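You operate a simulated robot arm through the tools that you are given. There is no shell and no other tool. Be economical: measure what you need, move in short steps, check, and stop when the job is done.

Carry out the task below with a simulated robot arm. There is one attempt and no reset: what you move stays moved.

Task
Take the large bottle marked "Rinse" from the shelf of the drip feeder and leave it in the large tray. Turn the belt speed dial to 2. Take the apple pack from the slat belt behind the gate and leave it on the slat belt between the sliding rails. Take the blue suction cup from the bench top and leave it in the brown small tray. Fetch the orange suction cup and set it on the under 200 m shelf. Put the yellow nozzle on the green tray. Put the narrow grey crate on the bench top away on the top of the shelf after post two. Turn the height dial to 170 mm. The order is free. Set down upright: apple pack, blue suction cup, orange suction cup, yellow nozzle.

It is judged by the outcome, as a careful person would: the job done as asked, and still so three seconds after it is handed in. It fails if anything else is knocked over, pushed out of place, dropped, spilled or broken.

Robot
A 6-joint arm with a two-finger parallel gripper on a trunk, on a base that drives. Base frame: it is fixed to the floor where the robot stands at the start and does not move with it; the origin is under the middle of the robot, x ahead of it, y to its left, z up. Lengths are in m, angles in degrees, forces in N, time in s.
Its first joint turns from -166.0 to 166.0 degrees. Places, roughly: apple pack [0.75, 2, 1.25]; belt speed dial [0.4, 0.5, 1.1]; blue suction cup (5x5x5 cm) [-6.7, -0.9, 0.9]; green tray [-6.75, 0.5, 0.75]; height dial [-6.6, 0, 0.9]; large bottle [0.5, 0, 1]; large tray [-2.75, 2.5, 0.25]; narrow grey crate (44x17x10 cm) [-6.2, -0.7, 0.9]; orange suction cup (5x5x5 cm) [-6.7, -1, 0.9]; slat belt between the sliding rails [0.8, 1.2, 1.1]; small tray [-6.25, -1, 0.75]; top of the shelf after post two (19x60 cm) [1.22, -3.58, 0.9]; under 200 m shelf [-9.2, -0.2, 1]; yellow nozzle (3x3x6 cm) [-6.7, -0.8, 0.9]. Payload 3.43 kg.
The tool frame sits at the grasp point between the pads (the TCP): z along the fingers, y along the line on which they close. The tips reach 0.034 m beyond it. The gripper opens to 0.128 m. The fingers are 0.024 m wide and 0.012 m thick; the gripper's body (0.048 by 0.13 m) begins 0.096 m behind the TCP.
Orientation is told as [roll, pitch, yaw] about the base's x, y, z axes, in that order, counted from this pose: with the fingers straight down and closing along the base's y, the tool's x points along the base's -x, its y along +y and its z along -z.

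Tools
- The arm moves only by the tool step_arm. Its argument "deltas" is text: rows parted by semicolons, each of 7 numbers parted by spaces: the shift along the tool's x, y, z in units of 150 mm (1.0 is 150 mm), then the turn, a rotation vector about the tool's x, y, z in units of 90 degrees (1.0 is 90 degrees), then the gripper command, from -1 (fully open) to 1 (shut), values between in proportion. In form: x y z rx ry rz hand; .... A call has 1 to 12 rows; each row is the pose to reach, as a shift and turn from the pose commanded when the call began, along the tool's axes at that moment. A call with a number of a shift or a turn outside -1 to 1 is refused whole. Rows are played at 5 a second. More than 0.05 m and 8.6 degrees between two rows, or a gripper value outside its range, and nothing of the call is played. A pose out of reach is approached as far as the arm can. The call stops where the force on the tool passes 40 N (or 10 N more than at its start, if that is more) or the arm is blocked; 0.2 s more then pass. Each finger travels about 0.153 m/s and halts on what it meets, pressing with about 33 N; the grip force reading is that of the motor and also rises with nothing between the fingers. The clock runs only during rows and for 0.2 s after the last one: add rows that repeat a pose to give the fingers time. It gives the time, the measured TCP pose, the force on the tool (base axes), the opening and the grip force at its end, in the units of the frame above (readings bear some noise), with the torque about the TCP (base axes, N m) and any sound that the robot's microphone picked up, and new pictures: "show" is both (left out), scene, wrist or none.
- Cameras (640 x 400 px; columns grow to the right, rows downward): "scene" is now at [0.1741, 0.2177, 1.2399]; the picture's right is [-0.01, -1.00, 0.00], its down [-0.16, 0.00, -0.99] and it looks along [0.99, -0.01, -0.16] (base axes); focal length 214 px, centre (320, 200). "wrist" rides on the gripper at [0.076, -0.011, -0.16] in the tool frame; the picture's right is [0.15, 0.99, 0.00], its down [-0.88, 0.13, -0.46] and it looks along [-0.45, 0.07, 0.89] (tool axes); focal length 234 px, centre (320, 200). There is no depth. A picture from a camera that has moved, and an enlarged one, comes with that camera's place and axes in the base frame and with its lens.
- roll_base(legs): drives the robot by 1 to 6 legs, each [ahead, left, turn to the left] in m, m and degrees, along the robot's own axes; the way and the turn of a leg run together, so that a leg with both is an arc; at most 1.5 m and 180 degrees a leg. The arm and the cameras ride along, it lands a little off, and it stops where it bumps. It gives what a move gives, and a new picture of the scene camera.
- pan_tilt(pan, tilt): turns the head with the scene camera to pan (to the left, within 143 degrees either way) and tilt (down, from -29 to 69), counted from straight ahead of the robot. It gives what a move gives, and a new picture of the scene camera.
- zoom(camera, box): a new picture of the part [left, top, right, bottom] of that camera's present view, enlarged. No time passes.
- finish_job(): hands the job in; it is judged then, once.

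Work in short steps. Places have to be worked out from the pictures, the camera data and where the tool is seen: move nearer, look again, correct. Check each grasp and each placing, and mend what went wrong. You have 207 turns and 260 pictures in all, those below and enlarged ones among them. Open the gripper and draw the arm clear of the work before you hand the job in, unless the task says otherwise; then end with one line.

The tools are called after "Request:" as name(argument=value, ...) on one line, values as JSON. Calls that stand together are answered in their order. step_arm: Moves the arm, as the interface text tells. Its arguments: {"type":"object","properties":{"deltas":{"type":"string"},"show":{"type":"string","enum":["both","scene","wrist","none"]}},"required":["deltas"]} The other tools are called the same way: roll_base (legs) drives the base; pan_tilt (pan, tilt) turns the head that bears the scene camera; zoom (camera, box) takes an enlarged picture of a part of a camera's view; finish_job () hands the job in.

At the start:

```text
time: 0.0
eef_pos: [0.6642, 0.159, 1.1491]
tcp_rot: [0.0, -0.1, 0.1]
force: [-0.2, 0.0, 0.2]
moment: [-0.01, 0.01, -0.01]
opening: 0.1278
grip_force: 0.0
robot x, y, heading: [0.003, 0.0014, -0.1]
head pan, tilt: [-0.4, 9.4]
```

scene: 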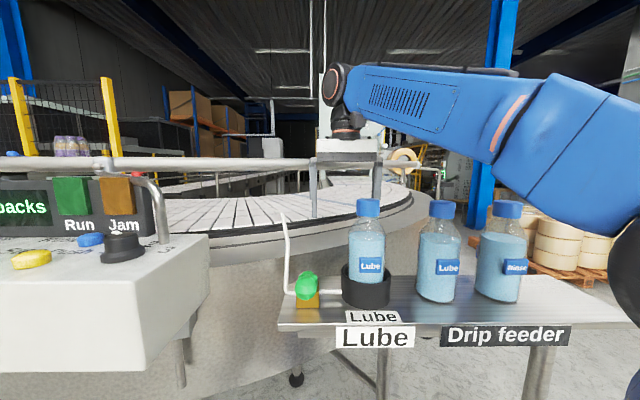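
wrist: 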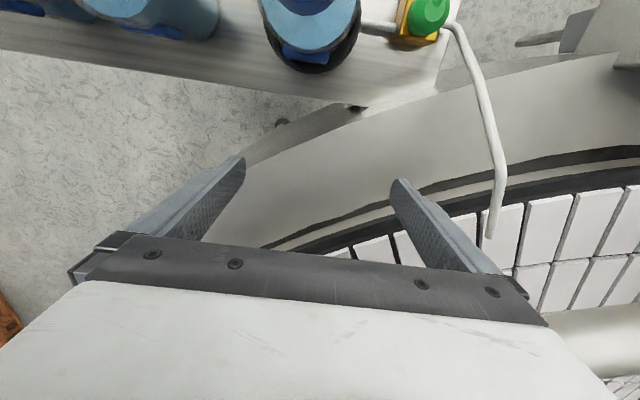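

I see the drip feeder with three bottles; the right one looks like "Rinse". I'll zoom in on it and on the panel with the dial.

Request:
zoom(camera="scene", box=[270, 180, 590, 380])

Request:
pan_tilt(pan=40, tilt=30)

```text
2.00 times, centred on (430, 280) of scene
camera zoom: at [0.1741, 0.2177, 1.2399], right [-0.01, -1.0, 0.0], down [-0.16, 0.0, -0.99], along [0.99, -0.01, -0.16], focal length 429 px, centre (100, 40)
```

zoom: 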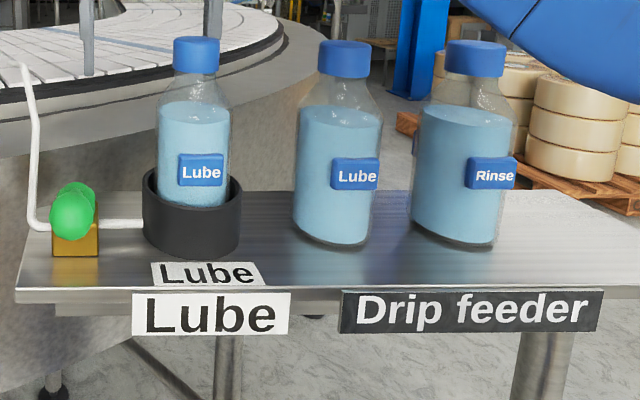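

```text
time: 1.1
eef_pos: [0.6641, 0.1578, 1.1493]
tcp_rot: [0.0, 0.0, 0.0]
force: [0.5, -0.2, -0.9]
moment: [-0.02, -0.02, -0.01]
opening: 0.1282
grip_force: 0.0
robot x, y, heading: [-0.001, -0.0013, 0.3]
head pan, tilt: [40.0, 30.0]
camera scene: at [0.1506, 0.2764, 1.2067], right [0.64, -0.77, 0.0], down [-0.38, -0.32, -0.87], along [0.66, 0.56, -0.5], focal length 214 px, centre (320, 200)
```

scene: 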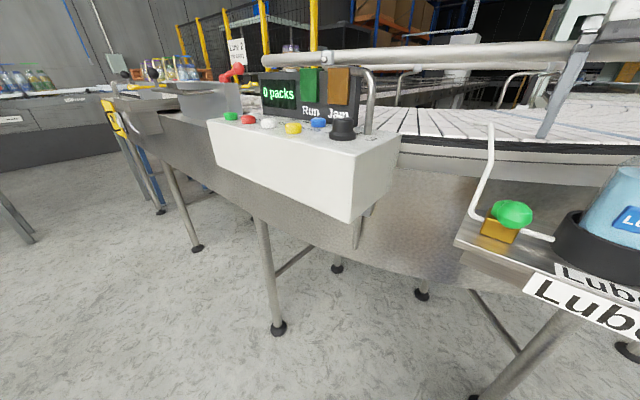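

The panel box carries coloured buttons and a black dial; I zoom there to read it.

Request:
zoom(camera="scene", box=[290, 90, 402, 160])

Request:
zoom(camera="scene", box=[160, 0, 480, 200])

```text
5.71 times, centred on (346, 125) of scene
camera zoom: at [0.1506, 0.2764, 1.2067], right [0.64, -0.77, 0.0], down [-0.38, -0.32, -0.87], along [0.66, 0.56, -0.5], focal length 1226 px, centre (171, 629)
```

zoom: 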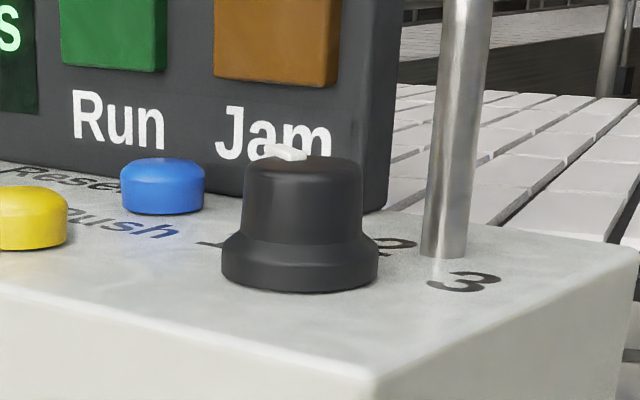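

```text
2.00 times, centred on (320, 100) of scene
camera zoom: at [0.1506, 0.2764, 1.2067], right [0.64, -0.77, 0.0], down [-0.38, -0.32, -0.87], along [0.66, 0.56, -0.5], focal length 429 px, centre (320, 400)
```

zoom: 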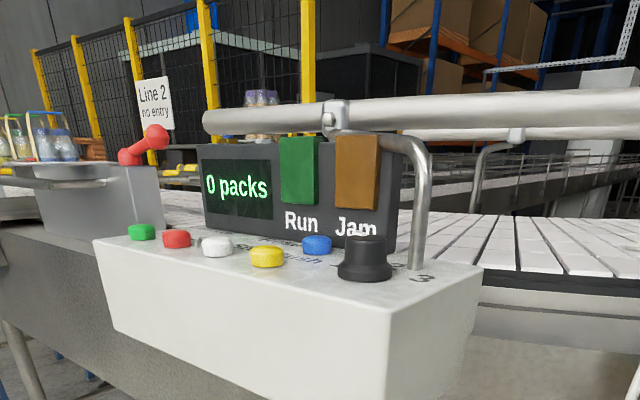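

The dial is near (0.57, 0.57, 1.1) with a mark hidden from here. I raise the arm and swing it left to look from above with the wrist camera.

Request:
step_arm(deltas="0 0.2 -0.2 0 0 0 -1;0 0.4 -0.4 0 0 0 -1;0 0.6 -0.6 0 0 0 -1;0 0.8 -0.8 0 0 0 -1;0 1 -1 0 0 0 -1;0 1 -1 0 0 0 -1", show="none")

Request:
step_arm(deltas="0.2 0.2 -0.1 0 0 0 -1;0.4 0.4 -0.2 0 0 0 -1;0.6 0.6 -0.3 0 0 0 -1;0.75 0.8 -0.3 0 0 0 -1;0.8 0.8 -0.3 0 0 0 -1;0.8 0.8 -0.3 0 0 0 -1")

```text
time: 1.7
eef_pos: [0.6537, 0.2149, 1.1735]
tcp_rot: [0.3, -0.4, 0.0]
force: [-24.5, -20.5, -8.9]
moment: [0.78, -1.47, 1.58]
opening: 0.1158
grip_force: 0.0
out of reach, approached as far as the arm can: row 1, 2, 3
robot x, y, heading: [0.0007, -0.0035, 0.2]
head pan, tilt: [40.0, 30.0]
stopped in row 3: the force on the tool passed its limit at 50 N (the readings are from after the stop); the commanded pose is now the measured one
```

```text
time: 3.1
eef_pos: [0.5408, 0.3342, 1.1712]
tcp_rot: [0.4, -0.7, 0.0]
force: [0.5, -0.1, -0.2]
moment: [0.0, 0.0, 0.03]
opening: 0.1281
grip_force: 0.1
out of reach, approached as far as the arm can: row 1, 2, 3, 4, 5, 6
robot x, y, heading: [0.0019, -0.0014, 0.1]
head pan, tilt: [40.0, 30.0]
camera scene: at [0.1503, 0.2758, 1.2066], right [0.64, -0.77, 0.0], down [-0.38, -0.32, -0.87], along [0.66, 0.56, -0.5], focal length 214 px, centre (320, 200)
camera wrist: at [0.4638, 0.3218, 1.3316], right [-0.15, 0.99, 0.01], down [0.88, 0.13, 0.47], along [0.46, 0.07, -0.89], focal length 234 px, centre (320, 200)
```

scene: 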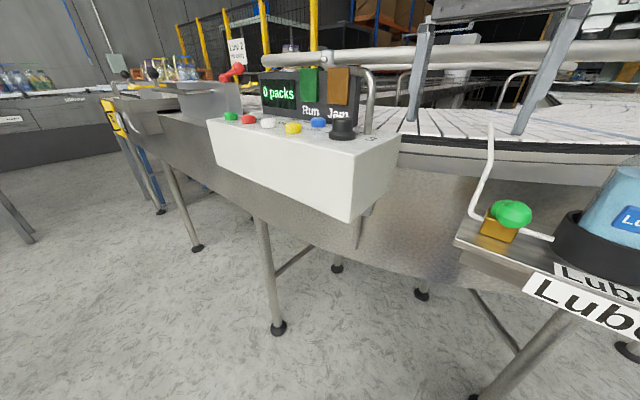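
wrist: 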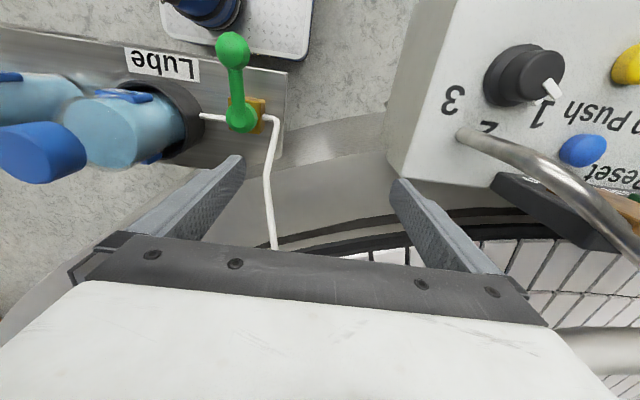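

The wrist view shows marks 1, 2, 3 around the knob, which points to 1; I place the dial near (0.43, 0.475), panel top about z 1.115. I'm too close for headroom, so I back the base off, then raise the arm.

Request:
roll_base(legs=[[-0.35, 0, 0]])

Request:
step_arm(deltas="0 0 -0.2 0 0 0 -1;0 0 -0.4 0 0 0 -1;0 0 -0.6 0 0 0 -1;0 0 -0.8 0 0 0 -1;0 0 -0.8 0 0 0 -1")

```text
time: 5.4
eef_pos: [0.1948, 0.3336, 1.1729]
tcp_rot: [0.5, -0.6, -0.3]
force: [0.9, 0.0, -0.3]
moment: [0.02, 0.0, 0.02]
opening: 0.1281
grip_force: 0.1
robot x, y, heading: [-0.3472, -0.003, -0.3]
head pan, tilt: [40.0, 30.0]
camera scene: at [-0.1955, 0.2761, 1.2066], right [0.64, -0.77, 0.0], down [-0.38, -0.32, -0.87], along [0.67, 0.55, -0.5], focal length 214 px, centre (320, 200)
```

scene: 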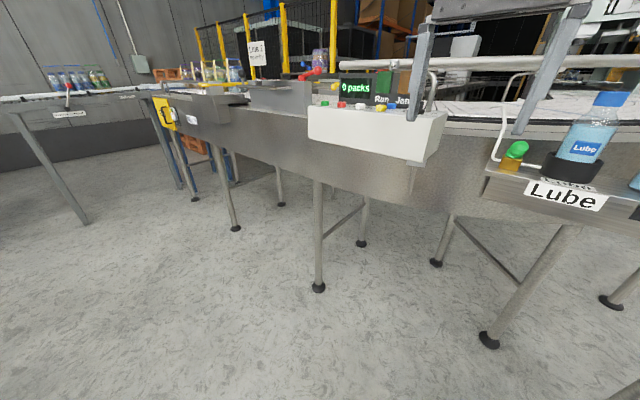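

```text
time: 6.6
eef_pos: [0.1961, 0.3348, 1.1725]
tcp_rot: [0.5, -0.6, -0.3]
force: [-0.1, 1.1, -0.9]
moment: [-0.01, -0.03, -0.05]
opening: 0.1277
grip_force: 0.1
out of reach, approached as far as the arm can: row 1, 2, 3, 4, 5
robot x, y, heading: [-0.3471, 0.0029, -0.2]
head pan, tilt: [40.0, 30.0]
camera scene: at [-0.1955, 0.2761, 1.2066], right [0.64, -0.77, 0.0], down [-0.38, -0.32, -0.87], along [0.67, 0.55, -0.5], focal length 214 px, centre (320, 200)
camera wrist: at [0.1181, 0.321, 1.3316], right [-0.14, 0.99, 0.01], down [0.88, 0.12, 0.47], along [0.46, 0.07, -0.89], focal length 234 px, centre (320, 200)
```

scene: 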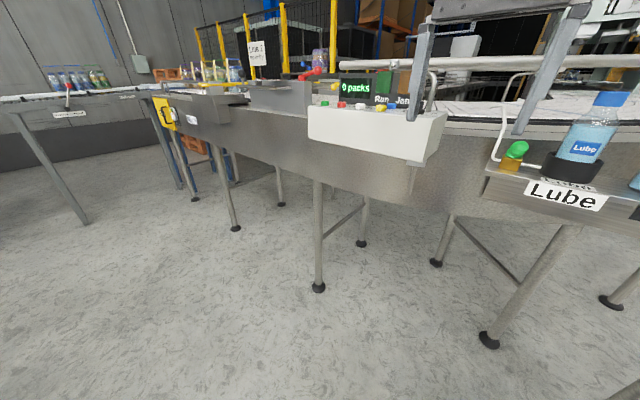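
wrist: 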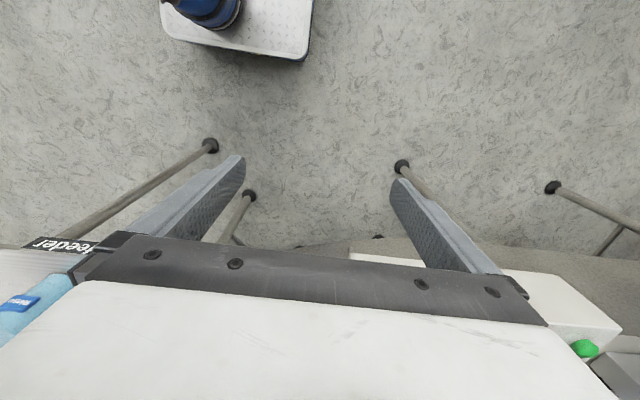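

Vertical rise is limited this close in, so I extend outward a bit to see whether more height becomes available.

Request:
step_arm(deltas="-0.25 0 0 0 0 0 -1;-0.5 0 -0.1 0 0 0 -1;-0.7 0 -0.3 0 0 0 -1;-0.8 0 -0.5 0 0 0 -1;-0.8 0 -0.7 0 0 0 -1;-0.8 0 -0.7 0 0 0 -1", show="none")

```text
time: 8.0
eef_pos: [0.2891, 0.3232, 1.1664]
tcp_rot: [0.7, -0.7, -0.2]
force: [0.4, -1.1, 0.3]
moment: [-0.04, -0.03, -0.02]
opening: 0.128
grip_force: 0.2
out of reach, approached as far as the arm can: row 2, 3, 4, 5, 6
robot x, y, heading: [-0.3475, 0.0045, 0.1]
head pan, tilt: [40.0, 30.0]
```

With the tool down the height tops out near 1.17, just enough to straddle the knob from the front. I drive left so the gripper lines up with the dial (y≈0.475) and check with the wrist camera.

Request:
roll_base(legs=[[0, 0.15, 0]])

Request:
step_arm(deltas="0 0 0 0 0 0 -0.2;0 0 0 0 0 0 -0.2", show="wrist")

```text
time: 9.4
eef_pos: [0.2904, 0.4701, 1.1658]
tcp_rot: [0.6, -0.6, -0.3]
force: [1.1, 0.9, -0.4]
moment: [0.02, -0.01, 0.03]
opening: 0.1282
grip_force: 0.1
robot x, y, heading: [-0.3486, 0.1524, -0.3]
head pan, tilt: [40.0, 30.0]
camera scene: at [-0.194, 0.4252, 1.2066], right [0.64, -0.77, 0.0], down [-0.39, -0.32, -0.87], along [0.67, 0.55, -0.5], focal length 214 px, centre (320, 200)
```

scene: 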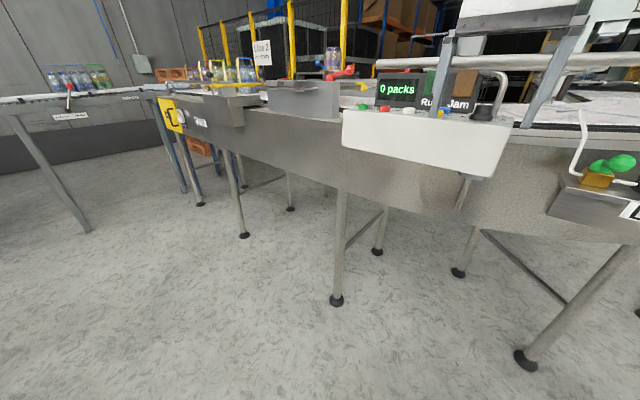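

```text
time: 10.0
eef_pos: [0.292, 0.4708, 1.1668]
tcp_rot: [0.8, -0.8, -0.2]
force: [-0.1, -0.3, 0.3]
moment: [0.0, 0.01, 0.01]
opening: 0.0767
grip_force: 0.1
robot x, y, heading: [-0.3468, 0.1505, -0.3]
head pan, tilt: [40.0, 30.0]
camera wrist: at [0.2137, 0.4584, 1.3253], right [-0.14, 0.99, 0.01], down [0.88, 0.12, 0.47], along [0.46, 0.08, -0.88], focal length 234 px, centre (320, 200)
```

wrist: 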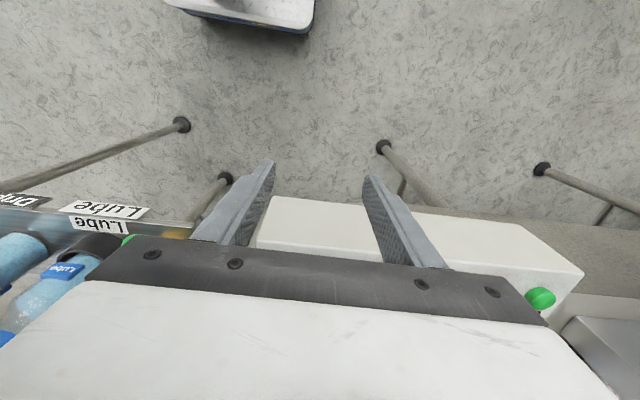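

Now I zoom with the scene camera to fix the dial position relative to the fingers.

Request:
zoom(camera="scene", box=[400, 50, 560, 150])

```text
4.00 times, centred on (480, 100) of scene
camera zoom: at [-0.194, 0.4252, 1.2066], right [0.64, -0.77, 0.0], down [-0.39, -0.32, -0.87], along [0.67, 0.55, -0.5], focal length 858 px, centre (-320, 600)
```

zoom: 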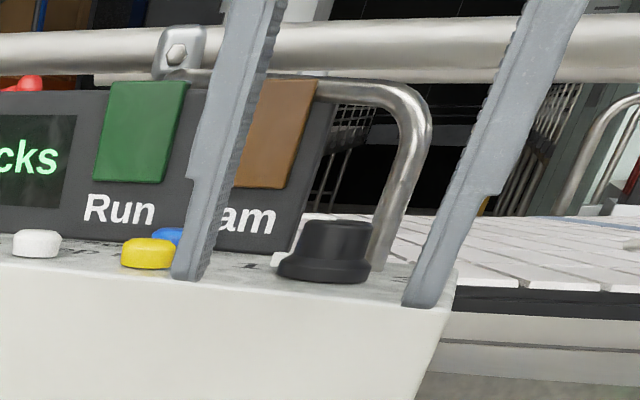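

The knob sits at about (0.428, 0.476), skirt top ~1.13, top ~1.148; the fingers at tip height 1.132 straddle it. I drive the base forward 0.13 m.

Request:
roll_base(legs=[[0.13, 0.003, 0]])

Request:
zoom(camera="scene", box=[400, 50, 560, 150])

Request:
zoom(camera="wrist", box=[160, 100, 480, 300])

```text
time: 11.2
eef_pos: [0.4223, 0.4747, 1.1668]
tcp_rot: [0.7, -0.6, -0.2]
force: [0.0, 0.2, 0.3]
moment: [0.0, 0.01, -0.04]
opening: 0.0769
grip_force: 0.1
robot x, y, heading: [-0.2116, 0.152, -0.3]
head pan, tilt: [40.0, 30.0]
camera scene: at [-0.0617, 0.4276, 1.2066], right [0.64, -0.77, 0.0], down [-0.38, -0.32, -0.87], along [0.67, 0.55, -0.5], focal length 214 px, centre (320, 200)
```

scene: 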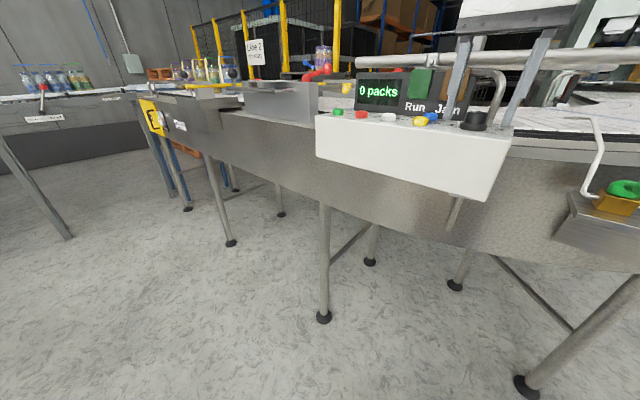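

```text
4.00 times, centred on (480, 100) of scene
camera zoom: at [-0.0617, 0.4276, 1.2066], right [0.64, -0.77, 0.0], down [-0.38, -0.32, -0.87], along [0.67, 0.55, -0.5], focal length 858 px, centre (-320, 600)
```

zoom: 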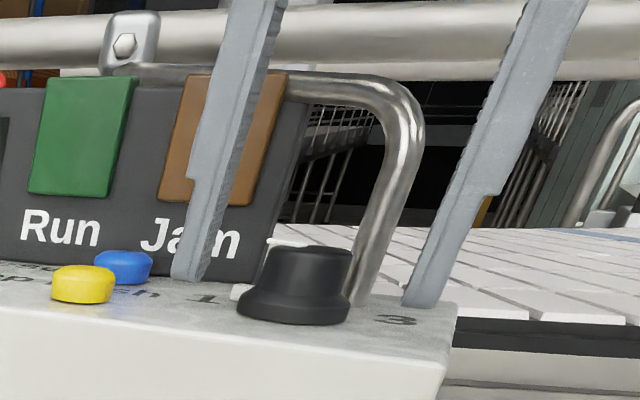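

```text
2.00 times, centred on (320, 200) of wrist
camera zoom: at [0.346, 0.4613, 1.3254], right [-0.14, 0.99, 0.01], down [0.88, 0.12, 0.47], along [0.46, 0.08, -0.88], focal length 468 px, centre (320, 200)
```

zoom: 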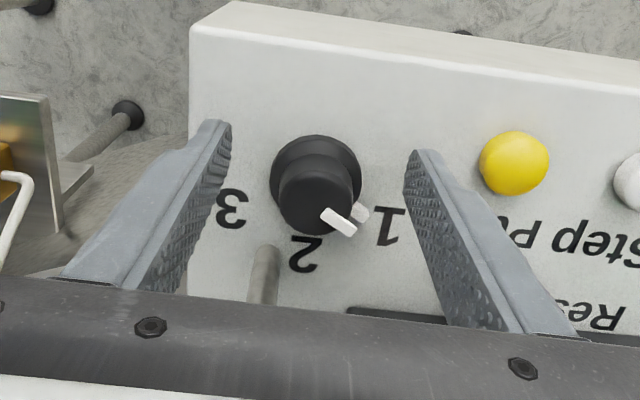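

The wrist view confirms the knob is centred in y and about 1.3 cm further ahead; marks 1/2/3 are ~55° apart. I step forward, pre-turn +27°, then close.

Request:
step_arm(deltas="-0.05 0.01 0 0 0 -0.08 -0.2;-0.09 0.01 0 0 0 -0.16 -0.2;-0.09 0.01 0 0 0 -0.24 -0.2;-0.09 0.01 0 0 0 -0.3 -0.2;-0.09 0.01 0 0 0 -0.3 -0.2;-0.09 0.01 0 0 0 -0.3 0.6;-0.09 0.01 0 0 0 -0.3 0.6", show="wrist")

```text
time: 12.8
eef_pos: [0.4376, 0.4736, 1.1657]
tcp_rot: [0.4, -1.1, 26.7]
force: [8.5, -15.4, -1.1]
moment: [-0.58, -0.12, -0.09]
opening: 0.0353
grip_force: 9.2
robot x, y, heading: [-0.2157, 0.1476, -0.4]
head pan, tilt: [40.0, 30.0]
camera wrist: at [0.3728, 0.4277, 1.3243], right [-0.58, 0.82, 0.0], down [0.72, 0.51, 0.48], along [0.39, 0.28, -0.88], focal length 234 px, centre (320, 200)
```

wrist: 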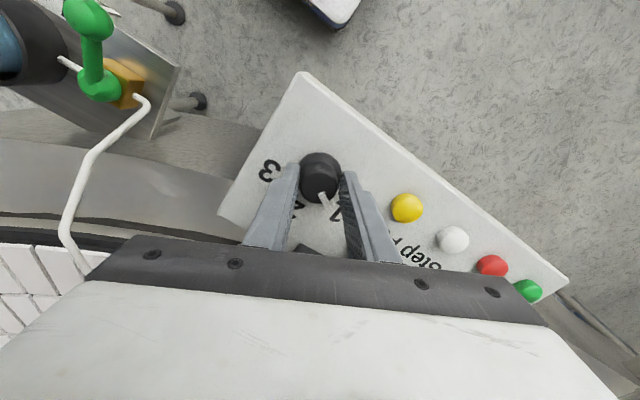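

The knob is gripped (35 mm). I turn clockwise 54° with a small easing shift toward -y.

Request:
step_arm(deltas="0 -0.01 0 0 0 0 0.6;0 -0.01 0 0 0 0.09 0.6;0 -0.01 0 0 0 0.18 0.6;0 -0.01 0 0 0 0.27 0.6;0 -0.01 0 0 0 0.36 0.6;0 -0.01 0 0 0 0.45 0.6;0 -0.01 0 0 0 0.54 0.6;0 -0.01 0 0 0 0.6 0.6;0 -0.01 0 0 0 0.6 0.6", show="wrist")

Request:
zoom(camera="wrist", box=[240, 125, 400, 225])

```text
time: 14.8
eef_pos: [0.438, 0.4757, 1.1674]
tcp_rot: [1.3, -0.4, -27.2]
force: [6.6, 24.8, 19.1]
moment: [0.95, -0.38, 0.04]
opening: 0.0333
grip_force: 45.0
robot x, y, heading: [-0.2151, 0.1517, -0.2]
head pan, tilt: [40.0, 30.0]
camera wrist: at [0.3625, 0.498, 1.3254], right [0.32, 0.95, 0.02], down [0.83, -0.29, 0.46], along [0.45, -0.13, -0.89], focal length 234 px, centre (320, 200)
```

wrist: 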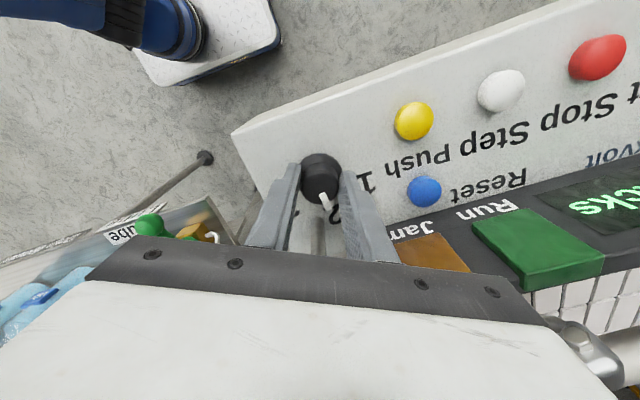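

```text
4.00 times, centred on (320, 175) of wrist
camera zoom: at [0.3625, 0.498, 1.3254], right [0.32, 0.95, 0.02], down [0.83, -0.29, 0.46], along [0.45, -0.13, -0.89], focal length 937 px, centre (320, 300)
```

zoom: 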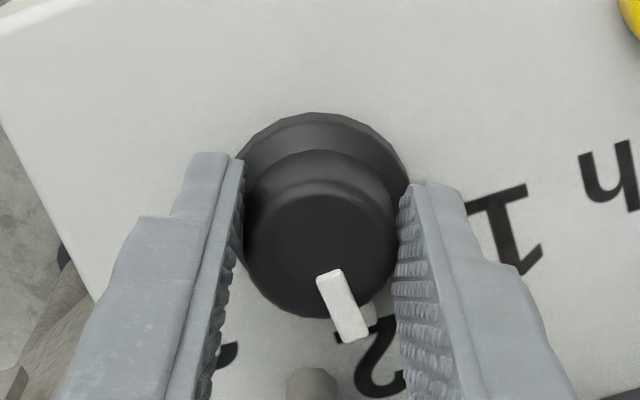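

The pointer is now at about 2. I release and look before backing away.

Request:
step_arm(deltas="0 0 0 0 0 0 0.2;0 0 0 0 0 0 -0.2;0 0 0 0 0 0 -0.2", show="none")

Request:
zoom(camera="wrist", box=[240, 125, 400, 225])

```text
time: 15.7
eef_pos: [0.4369, 0.4746, 1.166]
tcp_rot: [1.2, -0.4, -27.2]
force: [-0.2, 0.9, 0.0]
moment: [0.05, 0.01, -0.01]
opening: 0.077
grip_force: 0.1
robot x, y, heading: [-0.2149, 0.1522, -0.2]
head pan, tilt: [40.0, 30.0]
```

```text
4.00 times, centred on (320, 175) of wrist
camera zoom: at [0.3629, 0.4962, 1.3252], right [0.32, 0.95, 0.02], down [0.84, -0.29, 0.46], along [0.45, -0.13, -0.89], focal length 937 px, centre (320, 300)
```

zoom: 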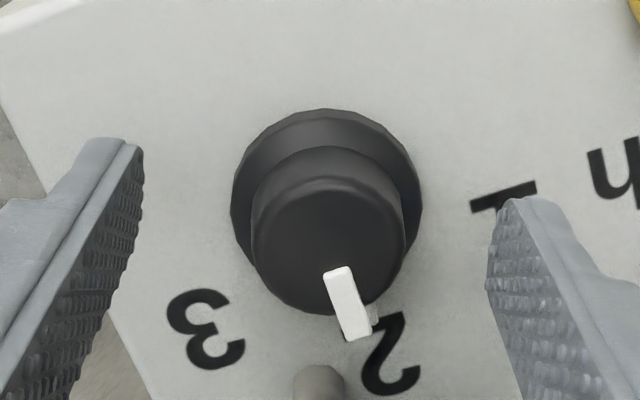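

The pointer reads 2 (within ~3°). I untwist to yaw 0 around the knob and back the base away, then look right at the bottles.

Request:
step_arm(deltas="0 0 0 0 0 -0.09 -0.2;0 0 0 0 0 -0.18 -0.2;0 0 0 0 0 -0.27 -0.2;0 0 0 0 0 -0.3 -0.2", show="none")

Request:
roll_base(legs=[[-0.25, 0, 0], [0, -0.3, 0]])

Request:
pan_tilt(pan=-10, tilt=15)

```text
time: 16.6
eef_pos: [0.4381, 0.4749, 1.1671]
tcp_rot: [0.9, -0.9, -0.1]
force: [0.9, 0.1, -0.3]
moment: [-0.01, 0.03, -0.01]
opening: 0.0767
grip_force: 0.0
robot x, y, heading: [-0.2149, 0.1499, -0.2]
head pan, tilt: [40.0, 30.0]
```

```text
time: 20.1
eef_pos: [0.1862, 0.1727, 1.1655]
tcp_rot: [0.9, -0.9, -0.4]
force: [-0.6, 0.7, -0.9]
moment: [0.01, 0.0, -0.01]
opening: 0.0766
grip_force: 0.2
robot x, y, heading: [-0.4632, -0.1457, -0.3]
head pan, tilt: [40.0, 30.0]
camera scene: at [-0.3128, 0.1266, 1.2066], right [0.64, -0.77, 0.0], down [-0.39, -0.32, -0.87], along [0.67, 0.55, -0.5], focal length 214 px, centre (320, 200)
```

scene: 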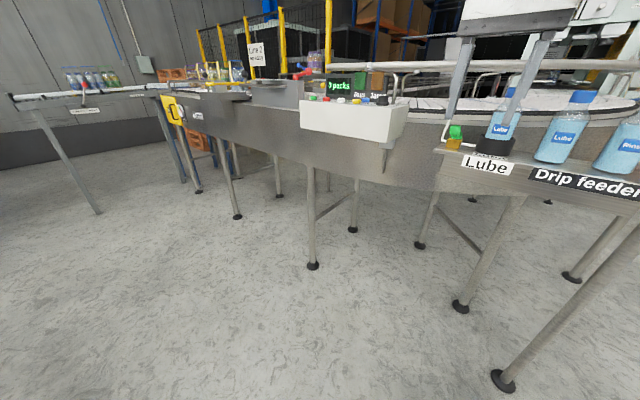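

```text
time: 21.3
eef_pos: [0.1866, 0.1717, 1.1667]
tcp_rot: [0.9, -1.0, -0.4]
force: [-0.4, 0.4, 0.4]
moment: [-0.01, -0.03, 0.02]
opening: 0.0767
grip_force: 0.0
robot x, y, heading: [-0.4666, -0.1471, -0.2]
head pan, tilt: [-10.0, 15.0]
camera scene: at [-0.2906, 0.0522, 1.2308], right [-0.18, -0.98, 0.0], down [-0.25, 0.05, -0.97], along [0.95, -0.17, -0.26], focal length 214 px, centre (320, 200)
```

scene: 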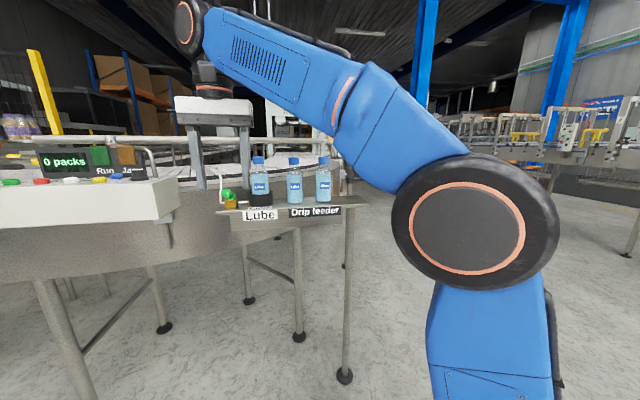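

Triangulating from two views, the Rinse bottle stands at about (0.535, -0.107) with its cap at z 1.145–1.185. I'll grip it by the cap, driving right and then forward.

Request:
roll_base(legs=[[0, -0.278, 0], [0.27, 0, 0]])

Request:
zoom(camera="wrist", box=[0, 0, 640, 400])

```text
time: 24.8
eef_pos: [0.4503, -0.1041, 1.1666]
tcp_rot: [0.9, -0.9, 0.1]
force: [-0.3, 0.5, -0.4]
moment: [0.02, 0.01, 0.02]
opening: 0.0767
grip_force: 0.1
robot x, y, heading: [-0.2005, -0.4335, -0.0]
head pan, tilt: [-10.0, 15.0]
camera scene: at [-0.0265, -0.229, 1.2308], right [-0.17, -0.99, 0.0], down [-0.26, 0.04, -0.97], along [0.95, -0.17, -0.26], focal length 214 px, centre (320, 200)
```

scene: 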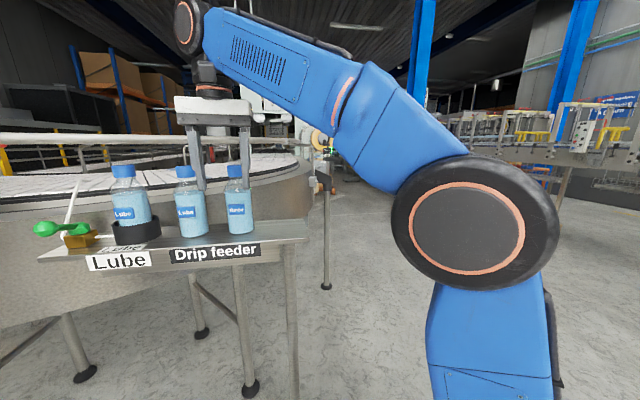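

```text
1.00 times, centred on (320, 200) of wrist (not enlarged: the box is as wide or as high as the picture)
camera zoom: at [0.3718, -0.1187, 1.3243], right [-0.15, 0.99, 0.01], down [0.87, 0.13, 0.47], along [0.46, 0.08, -0.88], focal length 234 px, centre (320, 200)
```

zoom: 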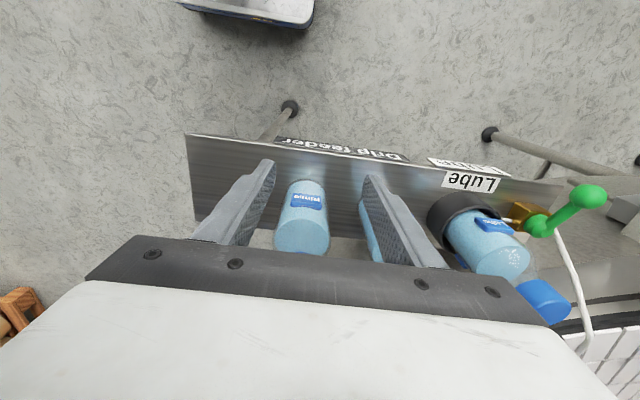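

Rinse is at about (0.534, -0.112). I drive forward 0.08 m with a slight right shift to straddle the cap.

Request:
roll_base(legs=[[0.082, -0.008, 0]])

Request:
zoom(camera="wrist", box=[160, 100, 480, 300])

```text
time: 25.8
eef_pos: [0.5317, -0.1131, 1.1669]
tcp_rot: [1.0, -0.9, 0.1]
force: [-0.3, 0.0, 0.3]
moment: [-0.01, -0.01, -0.02]
opening: 0.0767
grip_force: 0.0
robot x, y, heading: [-0.1169, -0.4414, 0.1]
head pan, tilt: [-10.0, 15.0]
camera scene: at [0.0551, -0.2369, 1.2308], right [-0.17, -0.98, 0.0], down [-0.26, 0.04, -0.97], along [0.95, -0.17, -0.26], focal length 214 px, centre (320, 200)
```

scene: 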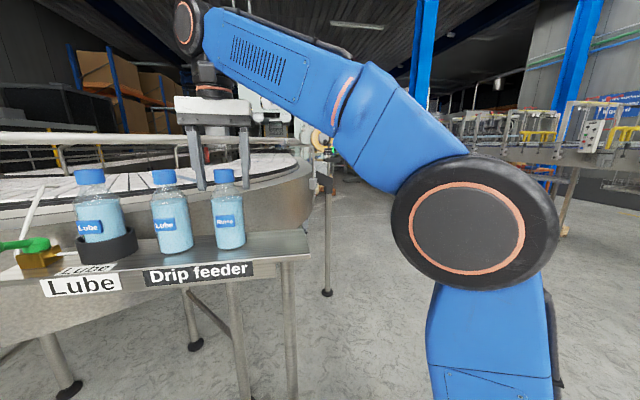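

```text
2.00 times, centred on (320, 200) of wrist
camera zoom: at [0.4535, -0.1267, 1.3243], right [-0.15, 0.99, 0.01], down [0.87, 0.13, 0.47], along [0.46, 0.08, -0.88], focal length 468 px, centre (320, 200)
```

zoom: 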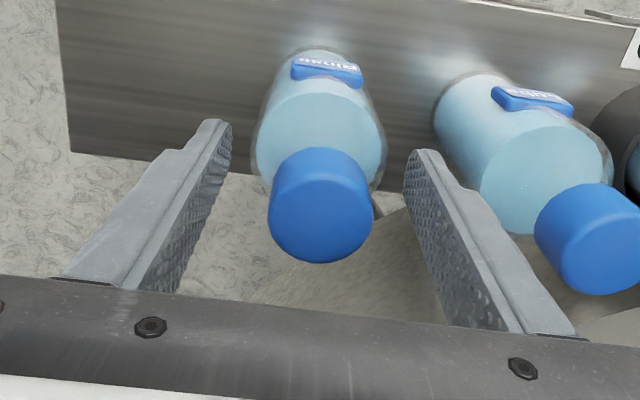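

The cap is centred, but I can't rise above ~1.167, so I'll grip lower on the body (TCP z≈1.107) to leave room to lift. I open to 0.10 and descend.

Request:
step_arm(deltas="-0.04 0 0 0 0 0 -0.56;-0.04 0 0.1 0 0 0 -0.56;-0.04 0 0.25 0 0 0 -0.56;-0.04 0 0.4 0 0 0 -0.56;-0.04 0 0.4 0 0 0 -0.56")

Request:
zoom(camera="wrist", box=[160, 100, 480, 300])

```text
time: 27.0
eef_pos: [0.5379, -0.1137, 1.1048]
tcp_rot: [0.8, -0.9, 0.1]
force: [0.4, 1.0, -0.3]
moment: [0.02, 0.02, 0.0]
opening: 0.0999
grip_force: 0.1
robot x, y, heading: [-0.1154, -0.4364, -0.0]
head pan, tilt: [-10.0, 15.0]
camera scene: at [0.0551, -0.2369, 1.2308], right [-0.17, -0.98, 0.0], down [-0.26, 0.04, -0.97], along [0.95, -0.17, -0.26], focal length 214 px, centre (320, 200)
camera wrist: at [0.4603, -0.1272, 1.2634], right [-0.15, 0.99, 0.01], down [0.87, 0.13, 0.47], along [0.46, 0.08, -0.88], focal length 234 px, centre (320, 200)
```

scene: 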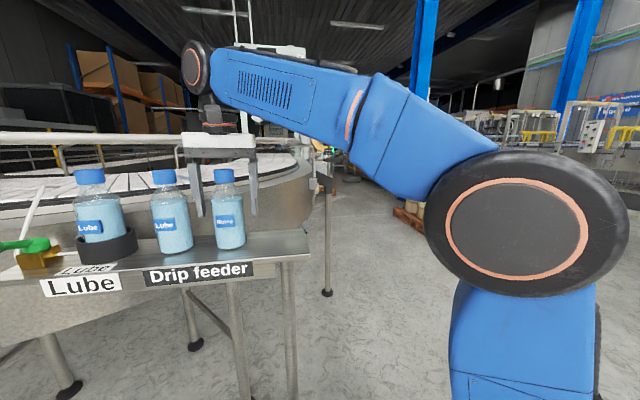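
wrist: 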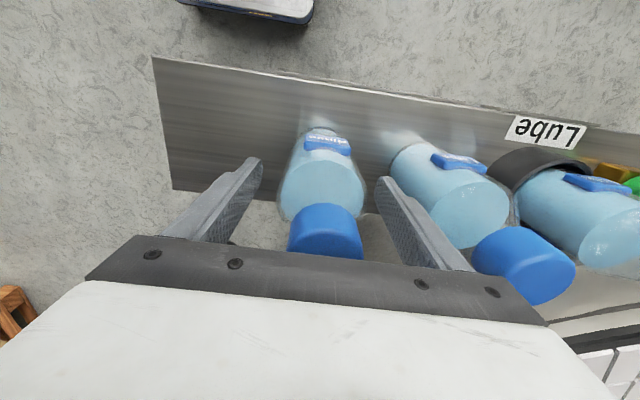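

```text
2.00 times, centred on (320, 200) of wrist
camera zoom: at [0.4603, -0.1272, 1.2634], right [-0.15, 0.99, 0.01], down [0.87, 0.13, 0.47], along [0.46, 0.08, -0.88], focal length 468 px, centre (320, 200)
```

zoom: 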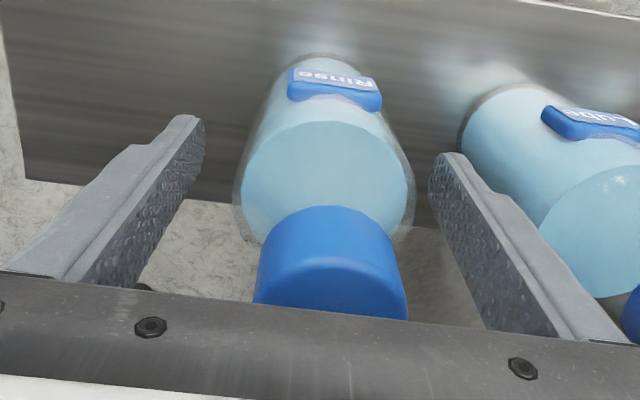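

The bottle body sits centred between the fingers, with clearance to the Lube bottle. I close and lift 5 cm.

Request:
step_arm(deltas="0 0 0 0 0 0 0.3;0 0 0 0 0 0 0.3;0 0 0 0 0 0 0.3;0 0 -0.15 0 0 0 0.3;0 0 -0.3 0 0 0 0.3;0 0 -0.36 0 0 0 0.3;0 0 -0.36 0 0 0 0.3")

```text
time: 28.6
eef_pos: [0.5371, -0.114, 1.1591]
tcp_rot: [0.9, -0.9, 0.1]
force: [1.2, -0.1, -4.1]
moment: [0.01, -0.02, 0.0]
opening: 0.0672
grip_force: 32.5
robot x, y, heading: [-0.1207, -0.4392, 0.2]
head pan, tilt: [-10.0, 15.0]
camera scene: at [0.0552, -0.2369, 1.2308], right [-0.17, -0.98, 0.0], down [-0.26, 0.04, -0.97], along [0.95, -0.17, -0.26], focal length 214 px, centre (320, 200)
camera wrist: at [0.4592, -0.1265, 1.3179], right [-0.15, 0.99, 0.01], down [0.87, 0.13, 0.47], along [0.46, 0.08, -0.88], focal length 234 px, centre (320, 200)
```

scene: 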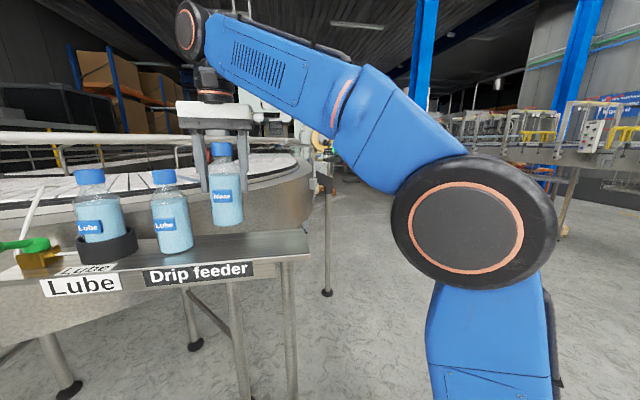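
wrist: 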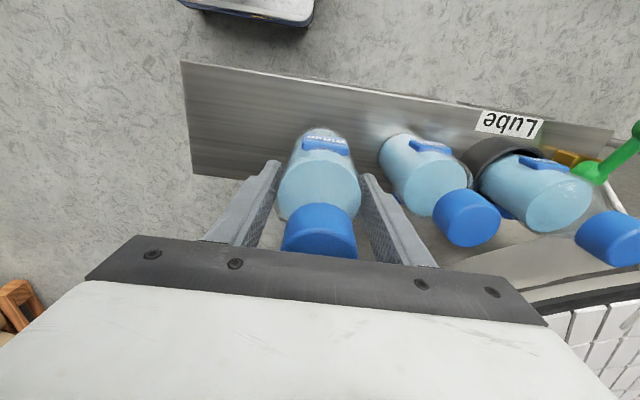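

The bottle is held clear of the shelf. I back out, turn left, and look for the large tray.

Request:
roll_base(legs=[[-0.6, 0, 0], [0, 0, 127]])

Request:
pan_tilt(pan=25, tilt=15)

Request:
pan_tilt(pan=0, tilt=20)

```text
time: 37.3
eef_pos: [-1.3683, -0.1002, 1.1582]
tcp_rot: [0.7, -0.9, 126.1]
force: [0.0, -0.3, -4.3]
moment: [-0.01, -0.01, -0.02]
opening: 0.0667
grip_force: 33.4
robot x, y, heading: [-0.7252, -0.4386, 125.8]
head pan, tilt: [-10.0, 15.0]
camera scene: at [-0.9856, -0.421, 1.2308], right [0.9, 0.44, 0.0], down [0.11, -0.23, -0.97], along [-0.42, 0.87, -0.26], focal length 214 px, centre (320, 200)
```

scene: 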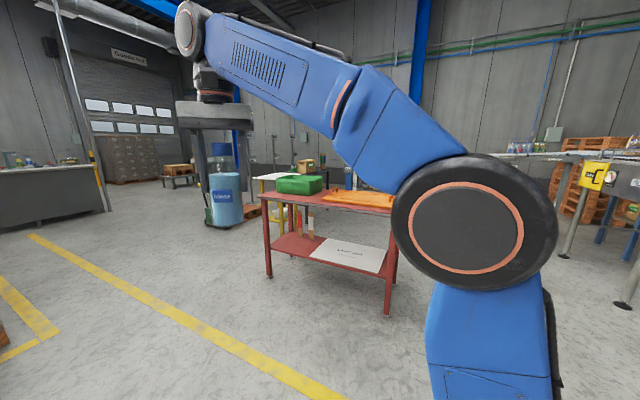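

```text
time: 38.3
eef_pos: [-1.3686, -0.0995, 1.1596]
tcp_rot: [0.8, -0.9, 126.2]
force: [-0.4, -0.4, -4.3]
moment: [0.0, -0.01, -0.03]
opening: 0.0671
grip_force: 32.8
robot x, y, heading: [-0.7215, -0.4348, 126.3]
head pan, tilt: [25.0, 15.0]
camera scene: at [-1.0263, -0.4596, 1.2308], right [0.49, 0.87, 0.0], down [0.23, -0.13, -0.97], along [-0.84, 0.47, -0.26], focal length 214 px, centre (320, 200)
```

scene: 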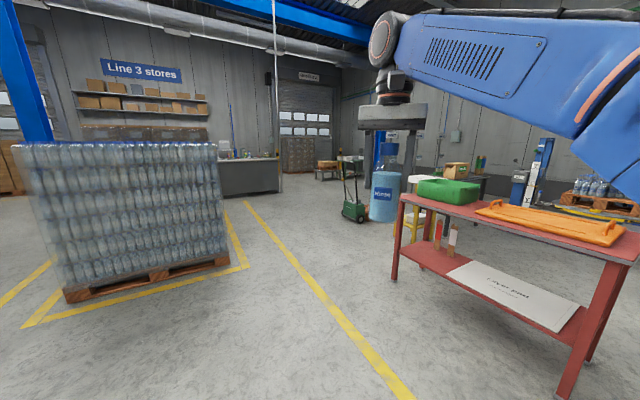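

```text
time: 39.2
eef_pos: [-1.3686, -0.1001, 1.1601]
tcp_rot: [0.7, -0.9, 126.1]
force: [0.0, 0.6, -4.7]
moment: [-0.04, -0.03, 0.04]
opening: 0.0669
grip_force: 33.0
robot x, y, heading: [-0.7193, -0.4367, 125.9]
head pan, tilt: [0.0, 20.0]
camera scene: at [-0.9995, -0.4296, 1.2227], right [0.81, 0.59, 0.0], down [0.2, -0.28, -0.94], along [-0.55, 0.76, -0.34], focal length 214 px, centre (320, 200)
```

scene: 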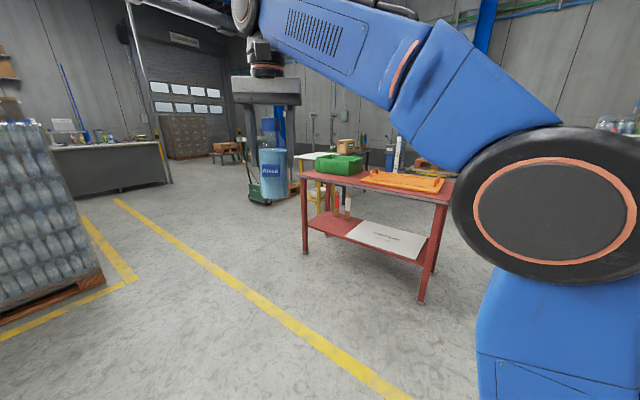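

A red table stands between me and the tray (behind it). I'll go around its west side: turn to ~149° and drive 1.5 m, then look.

Request:
roll_base(legs=[[0, 0, 23], [1.5, 0, 0]])

Request:
pan_tilt(pan=-35, tilt=20)

```text
time: 47.9
eef_pos: [-2.7405, 0.4602, 1.1597]
tcp_rot: [0.8, -0.9, 146.8]
force: [-0.4, 0.3, -4.6]
moment: [-0.03, -0.02, 0.01]
opening: 0.0669
grip_force: 32.7
robot x, y, heading: [-2.0129, 0.37, 146.4]
head pan, tilt: [0.0, 20.0]
camera scene: at [-2.278, 0.2834, 1.2226], right [0.55, 0.84, 0.0], down [0.29, -0.19, -0.94], along [-0.79, 0.52, -0.34], focal length 214 px, centre (320, 200)
```

scene: 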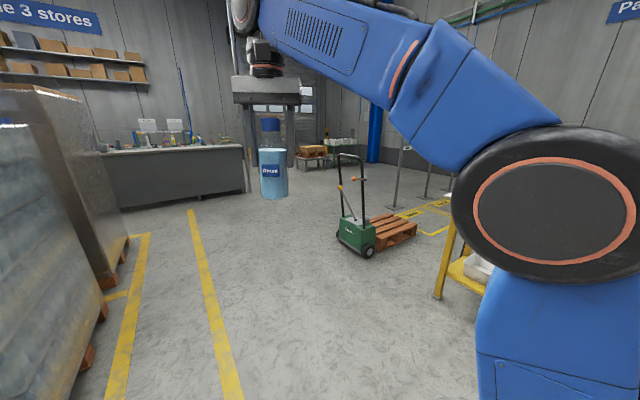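

```text
time: 48.9
eef_pos: [-2.7399, 0.4619, 1.1595]
tcp_rot: [0.9, -0.9, 146.8]
force: [-0.2, -0.4, -4.9]
moment: [0.03, 0.01, 0.01]
opening: 0.067
grip_force: 33.0
robot x, y, heading: [-2.0161, 0.3759, 146.8]
head pan, tilt: [-35.0, 20.0]
camera scene: at [-2.2347, 0.3187, 1.2226], right [0.93, 0.37, 0.0], down [0.13, -0.32, -0.94], along [-0.35, 0.87, -0.34], focal length 214 px, centre (320, 200)
```

scene: 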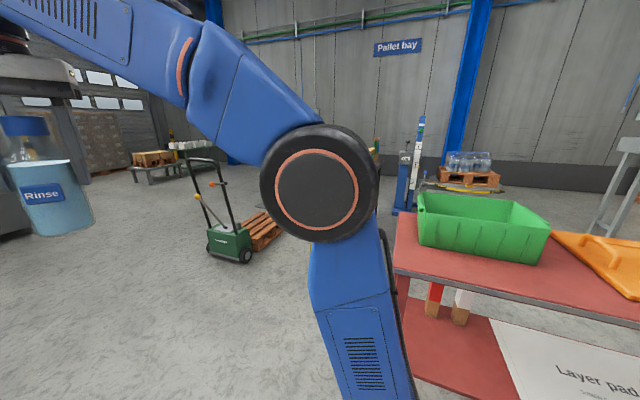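

The tray is on a yellow trolley hidden behind my shoulder. I go on 0.8 m and turn to face +y to view it.

Request:
roll_base(legs=[[0.75, 0, 0], [0, 0, -57]])

Request:
pan_tilt(pan=8, tilt=40)

```text
time: 55.5
eef_pos: [-2.9739, 1.4379, 1.1603]
tcp_rot: [0.8, -0.9, 90.5]
force: [-0.6, -0.2, -4.8]
moment: [-0.01, -0.01, 0.01]
opening: 0.0671
grip_force: 33.2
robot x, y, heading: [-2.6445, 0.7839, 90.5]
head pan, tilt: [-35.0, 20.0]
camera scene: at [-2.8111, 0.9388, 1.2226], right [0.82, -0.57, 0.0], down [-0.19, -0.28, -0.94], along [0.53, 0.77, -0.34], focal length 214 px, centre (320, 200)
```

scene: 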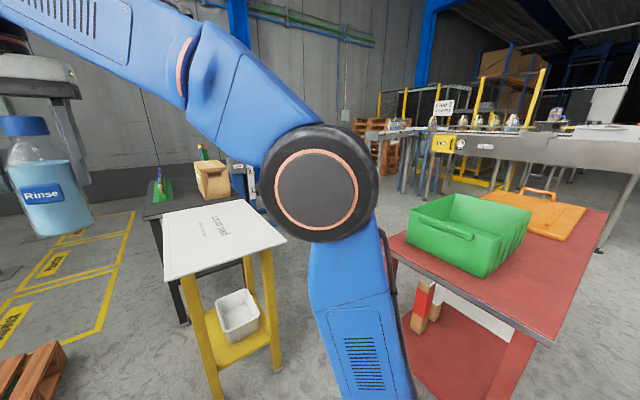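

```text
time: 56.6
eef_pos: [-2.9737, 1.439, 1.1597]
tcp_rot: [0.8, -0.9, 90.4]
force: [0.6, -0.4, -3.7]
moment: [-0.06, 0.0, 0.04]
opening: 0.0671
grip_force: 32.4
robot x, y, heading: [-2.6455, 0.7864, 90.5]
head pan, tilt: [8.0, 40.0]
camera scene: at [-2.8763, 0.9464, 1.1913], right [0.99, 0.14, 0.0], down [0.09, -0.64, -0.77], along [-0.11, 0.76, -0.64], focal length 214 px, centre (320, 200)
```

scene: 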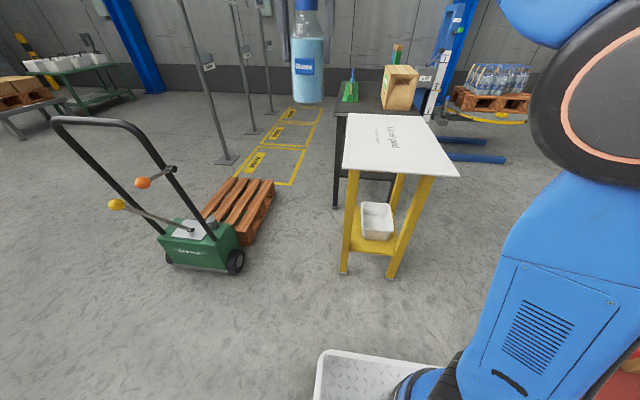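

I see a white tray on the yellow stand's low shelf, but also a dark table behind it near y≈2.5. I zoom to tell which holds the large tray.

Request:
zoom(camera="scene", box=[280, 60, 480, 280])

Request:
zoom(camera="wrist", box=[0, 0, 640, 400])

```text
1.82 times, centred on (380, 170) of scene
camera zoom: at [-2.8763, 0.9464, 1.1913], right [0.99, 0.14, 0.0], down [0.09, -0.64, -0.77], along [-0.11, 0.76, -0.64], focal length 390 px, centre (211, 254)
```

zoom: 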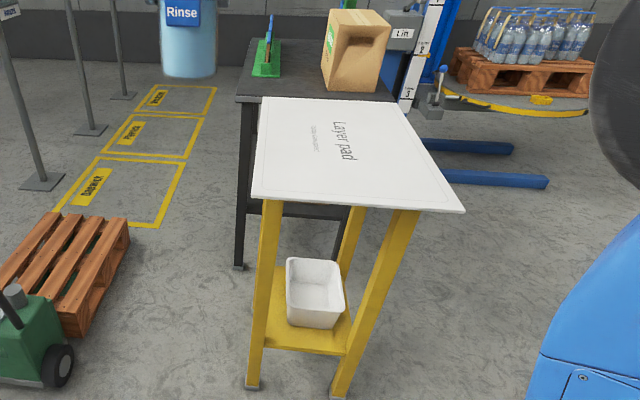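

```text
1.00 times, centred on (320, 200) of wrist (not enlarged: the box is as wide or as high as the picture)
camera zoom: at [-2.9596, 1.3602, 1.3177], right [-0.99, -0.15, 0.01], down [-0.13, 0.87, 0.47], along [-0.08, 0.46, -0.88], focal length 234 px, centre (320, 200)
```

zoom: 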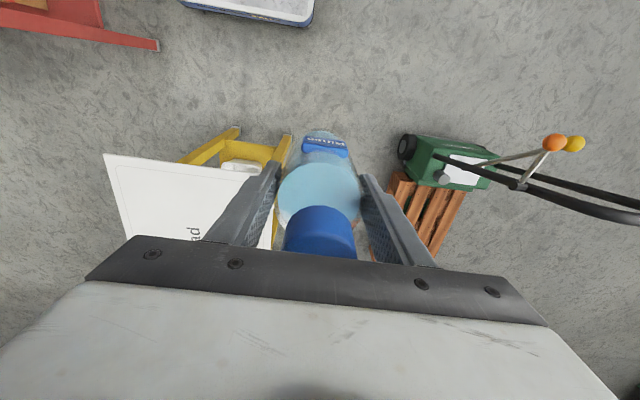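

The dark table behind may hold the large tray on its lower shelf. I shift left and back a bit (clear of the green truck) and look to the right under it.

Request:
roll_base(legs=[[-0.25, 0, 0], [0, 0.6, 0]])

Request:
pan_tilt(pan=-10, tilt=25)

```text
time: 61.4
eef_pos: [-3.5704, 1.1821, 1.1594]
tcp_rot: [0.8, -1.0, 90.5]
force: [0.4, 0.1, -4.2]
moment: [-0.03, 0.03, 0.01]
opening: 0.067
grip_force: 32.8
robot x, y, heading: [-3.2385, 0.5302, 90.6]
head pan, tilt: [8.0, 40.0]
camera scene: at [-3.4709, 0.6905, 1.1912], right [0.99, 0.15, 0.0], down [0.1, -0.64, -0.77], along [-0.11, 0.76, -0.64], focal length 214 px, centre (320, 200)
```

scene: 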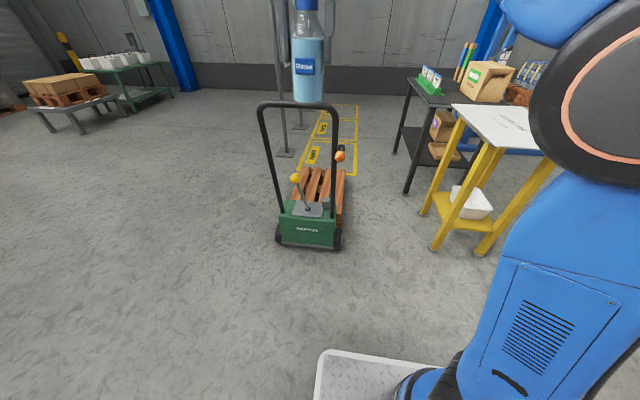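

```text
time: 62.2
eef_pos: [-3.5701, 1.1807, 1.1599]
tcp_rot: [0.8, -0.9, 90.5]
force: [0.2, 0.3, -4.0]
moment: [-0.02, 0.0, -0.02]
opening: 0.0669
grip_force: 33.1
robot x, y, heading: [-3.2371, 0.5306, 90.5]
head pan, tilt: [-10.0, 25.0]
camera scene: at [-3.4432, 0.6973, 1.2145], right [0.99, -0.16, 0.0], down [-0.07, -0.42, -0.91], along [0.15, 0.89, -0.42], focal length 214 px, centre (320, 200)
```

scene: 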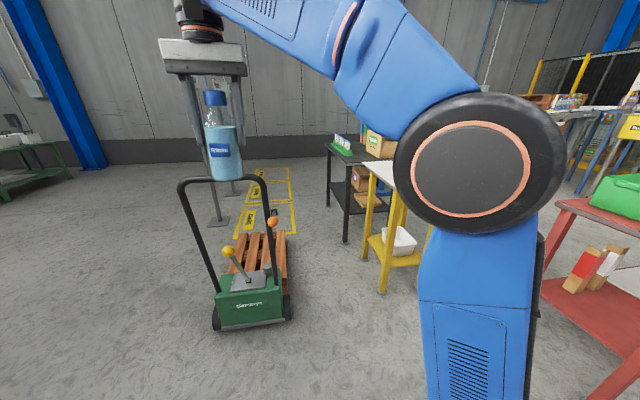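

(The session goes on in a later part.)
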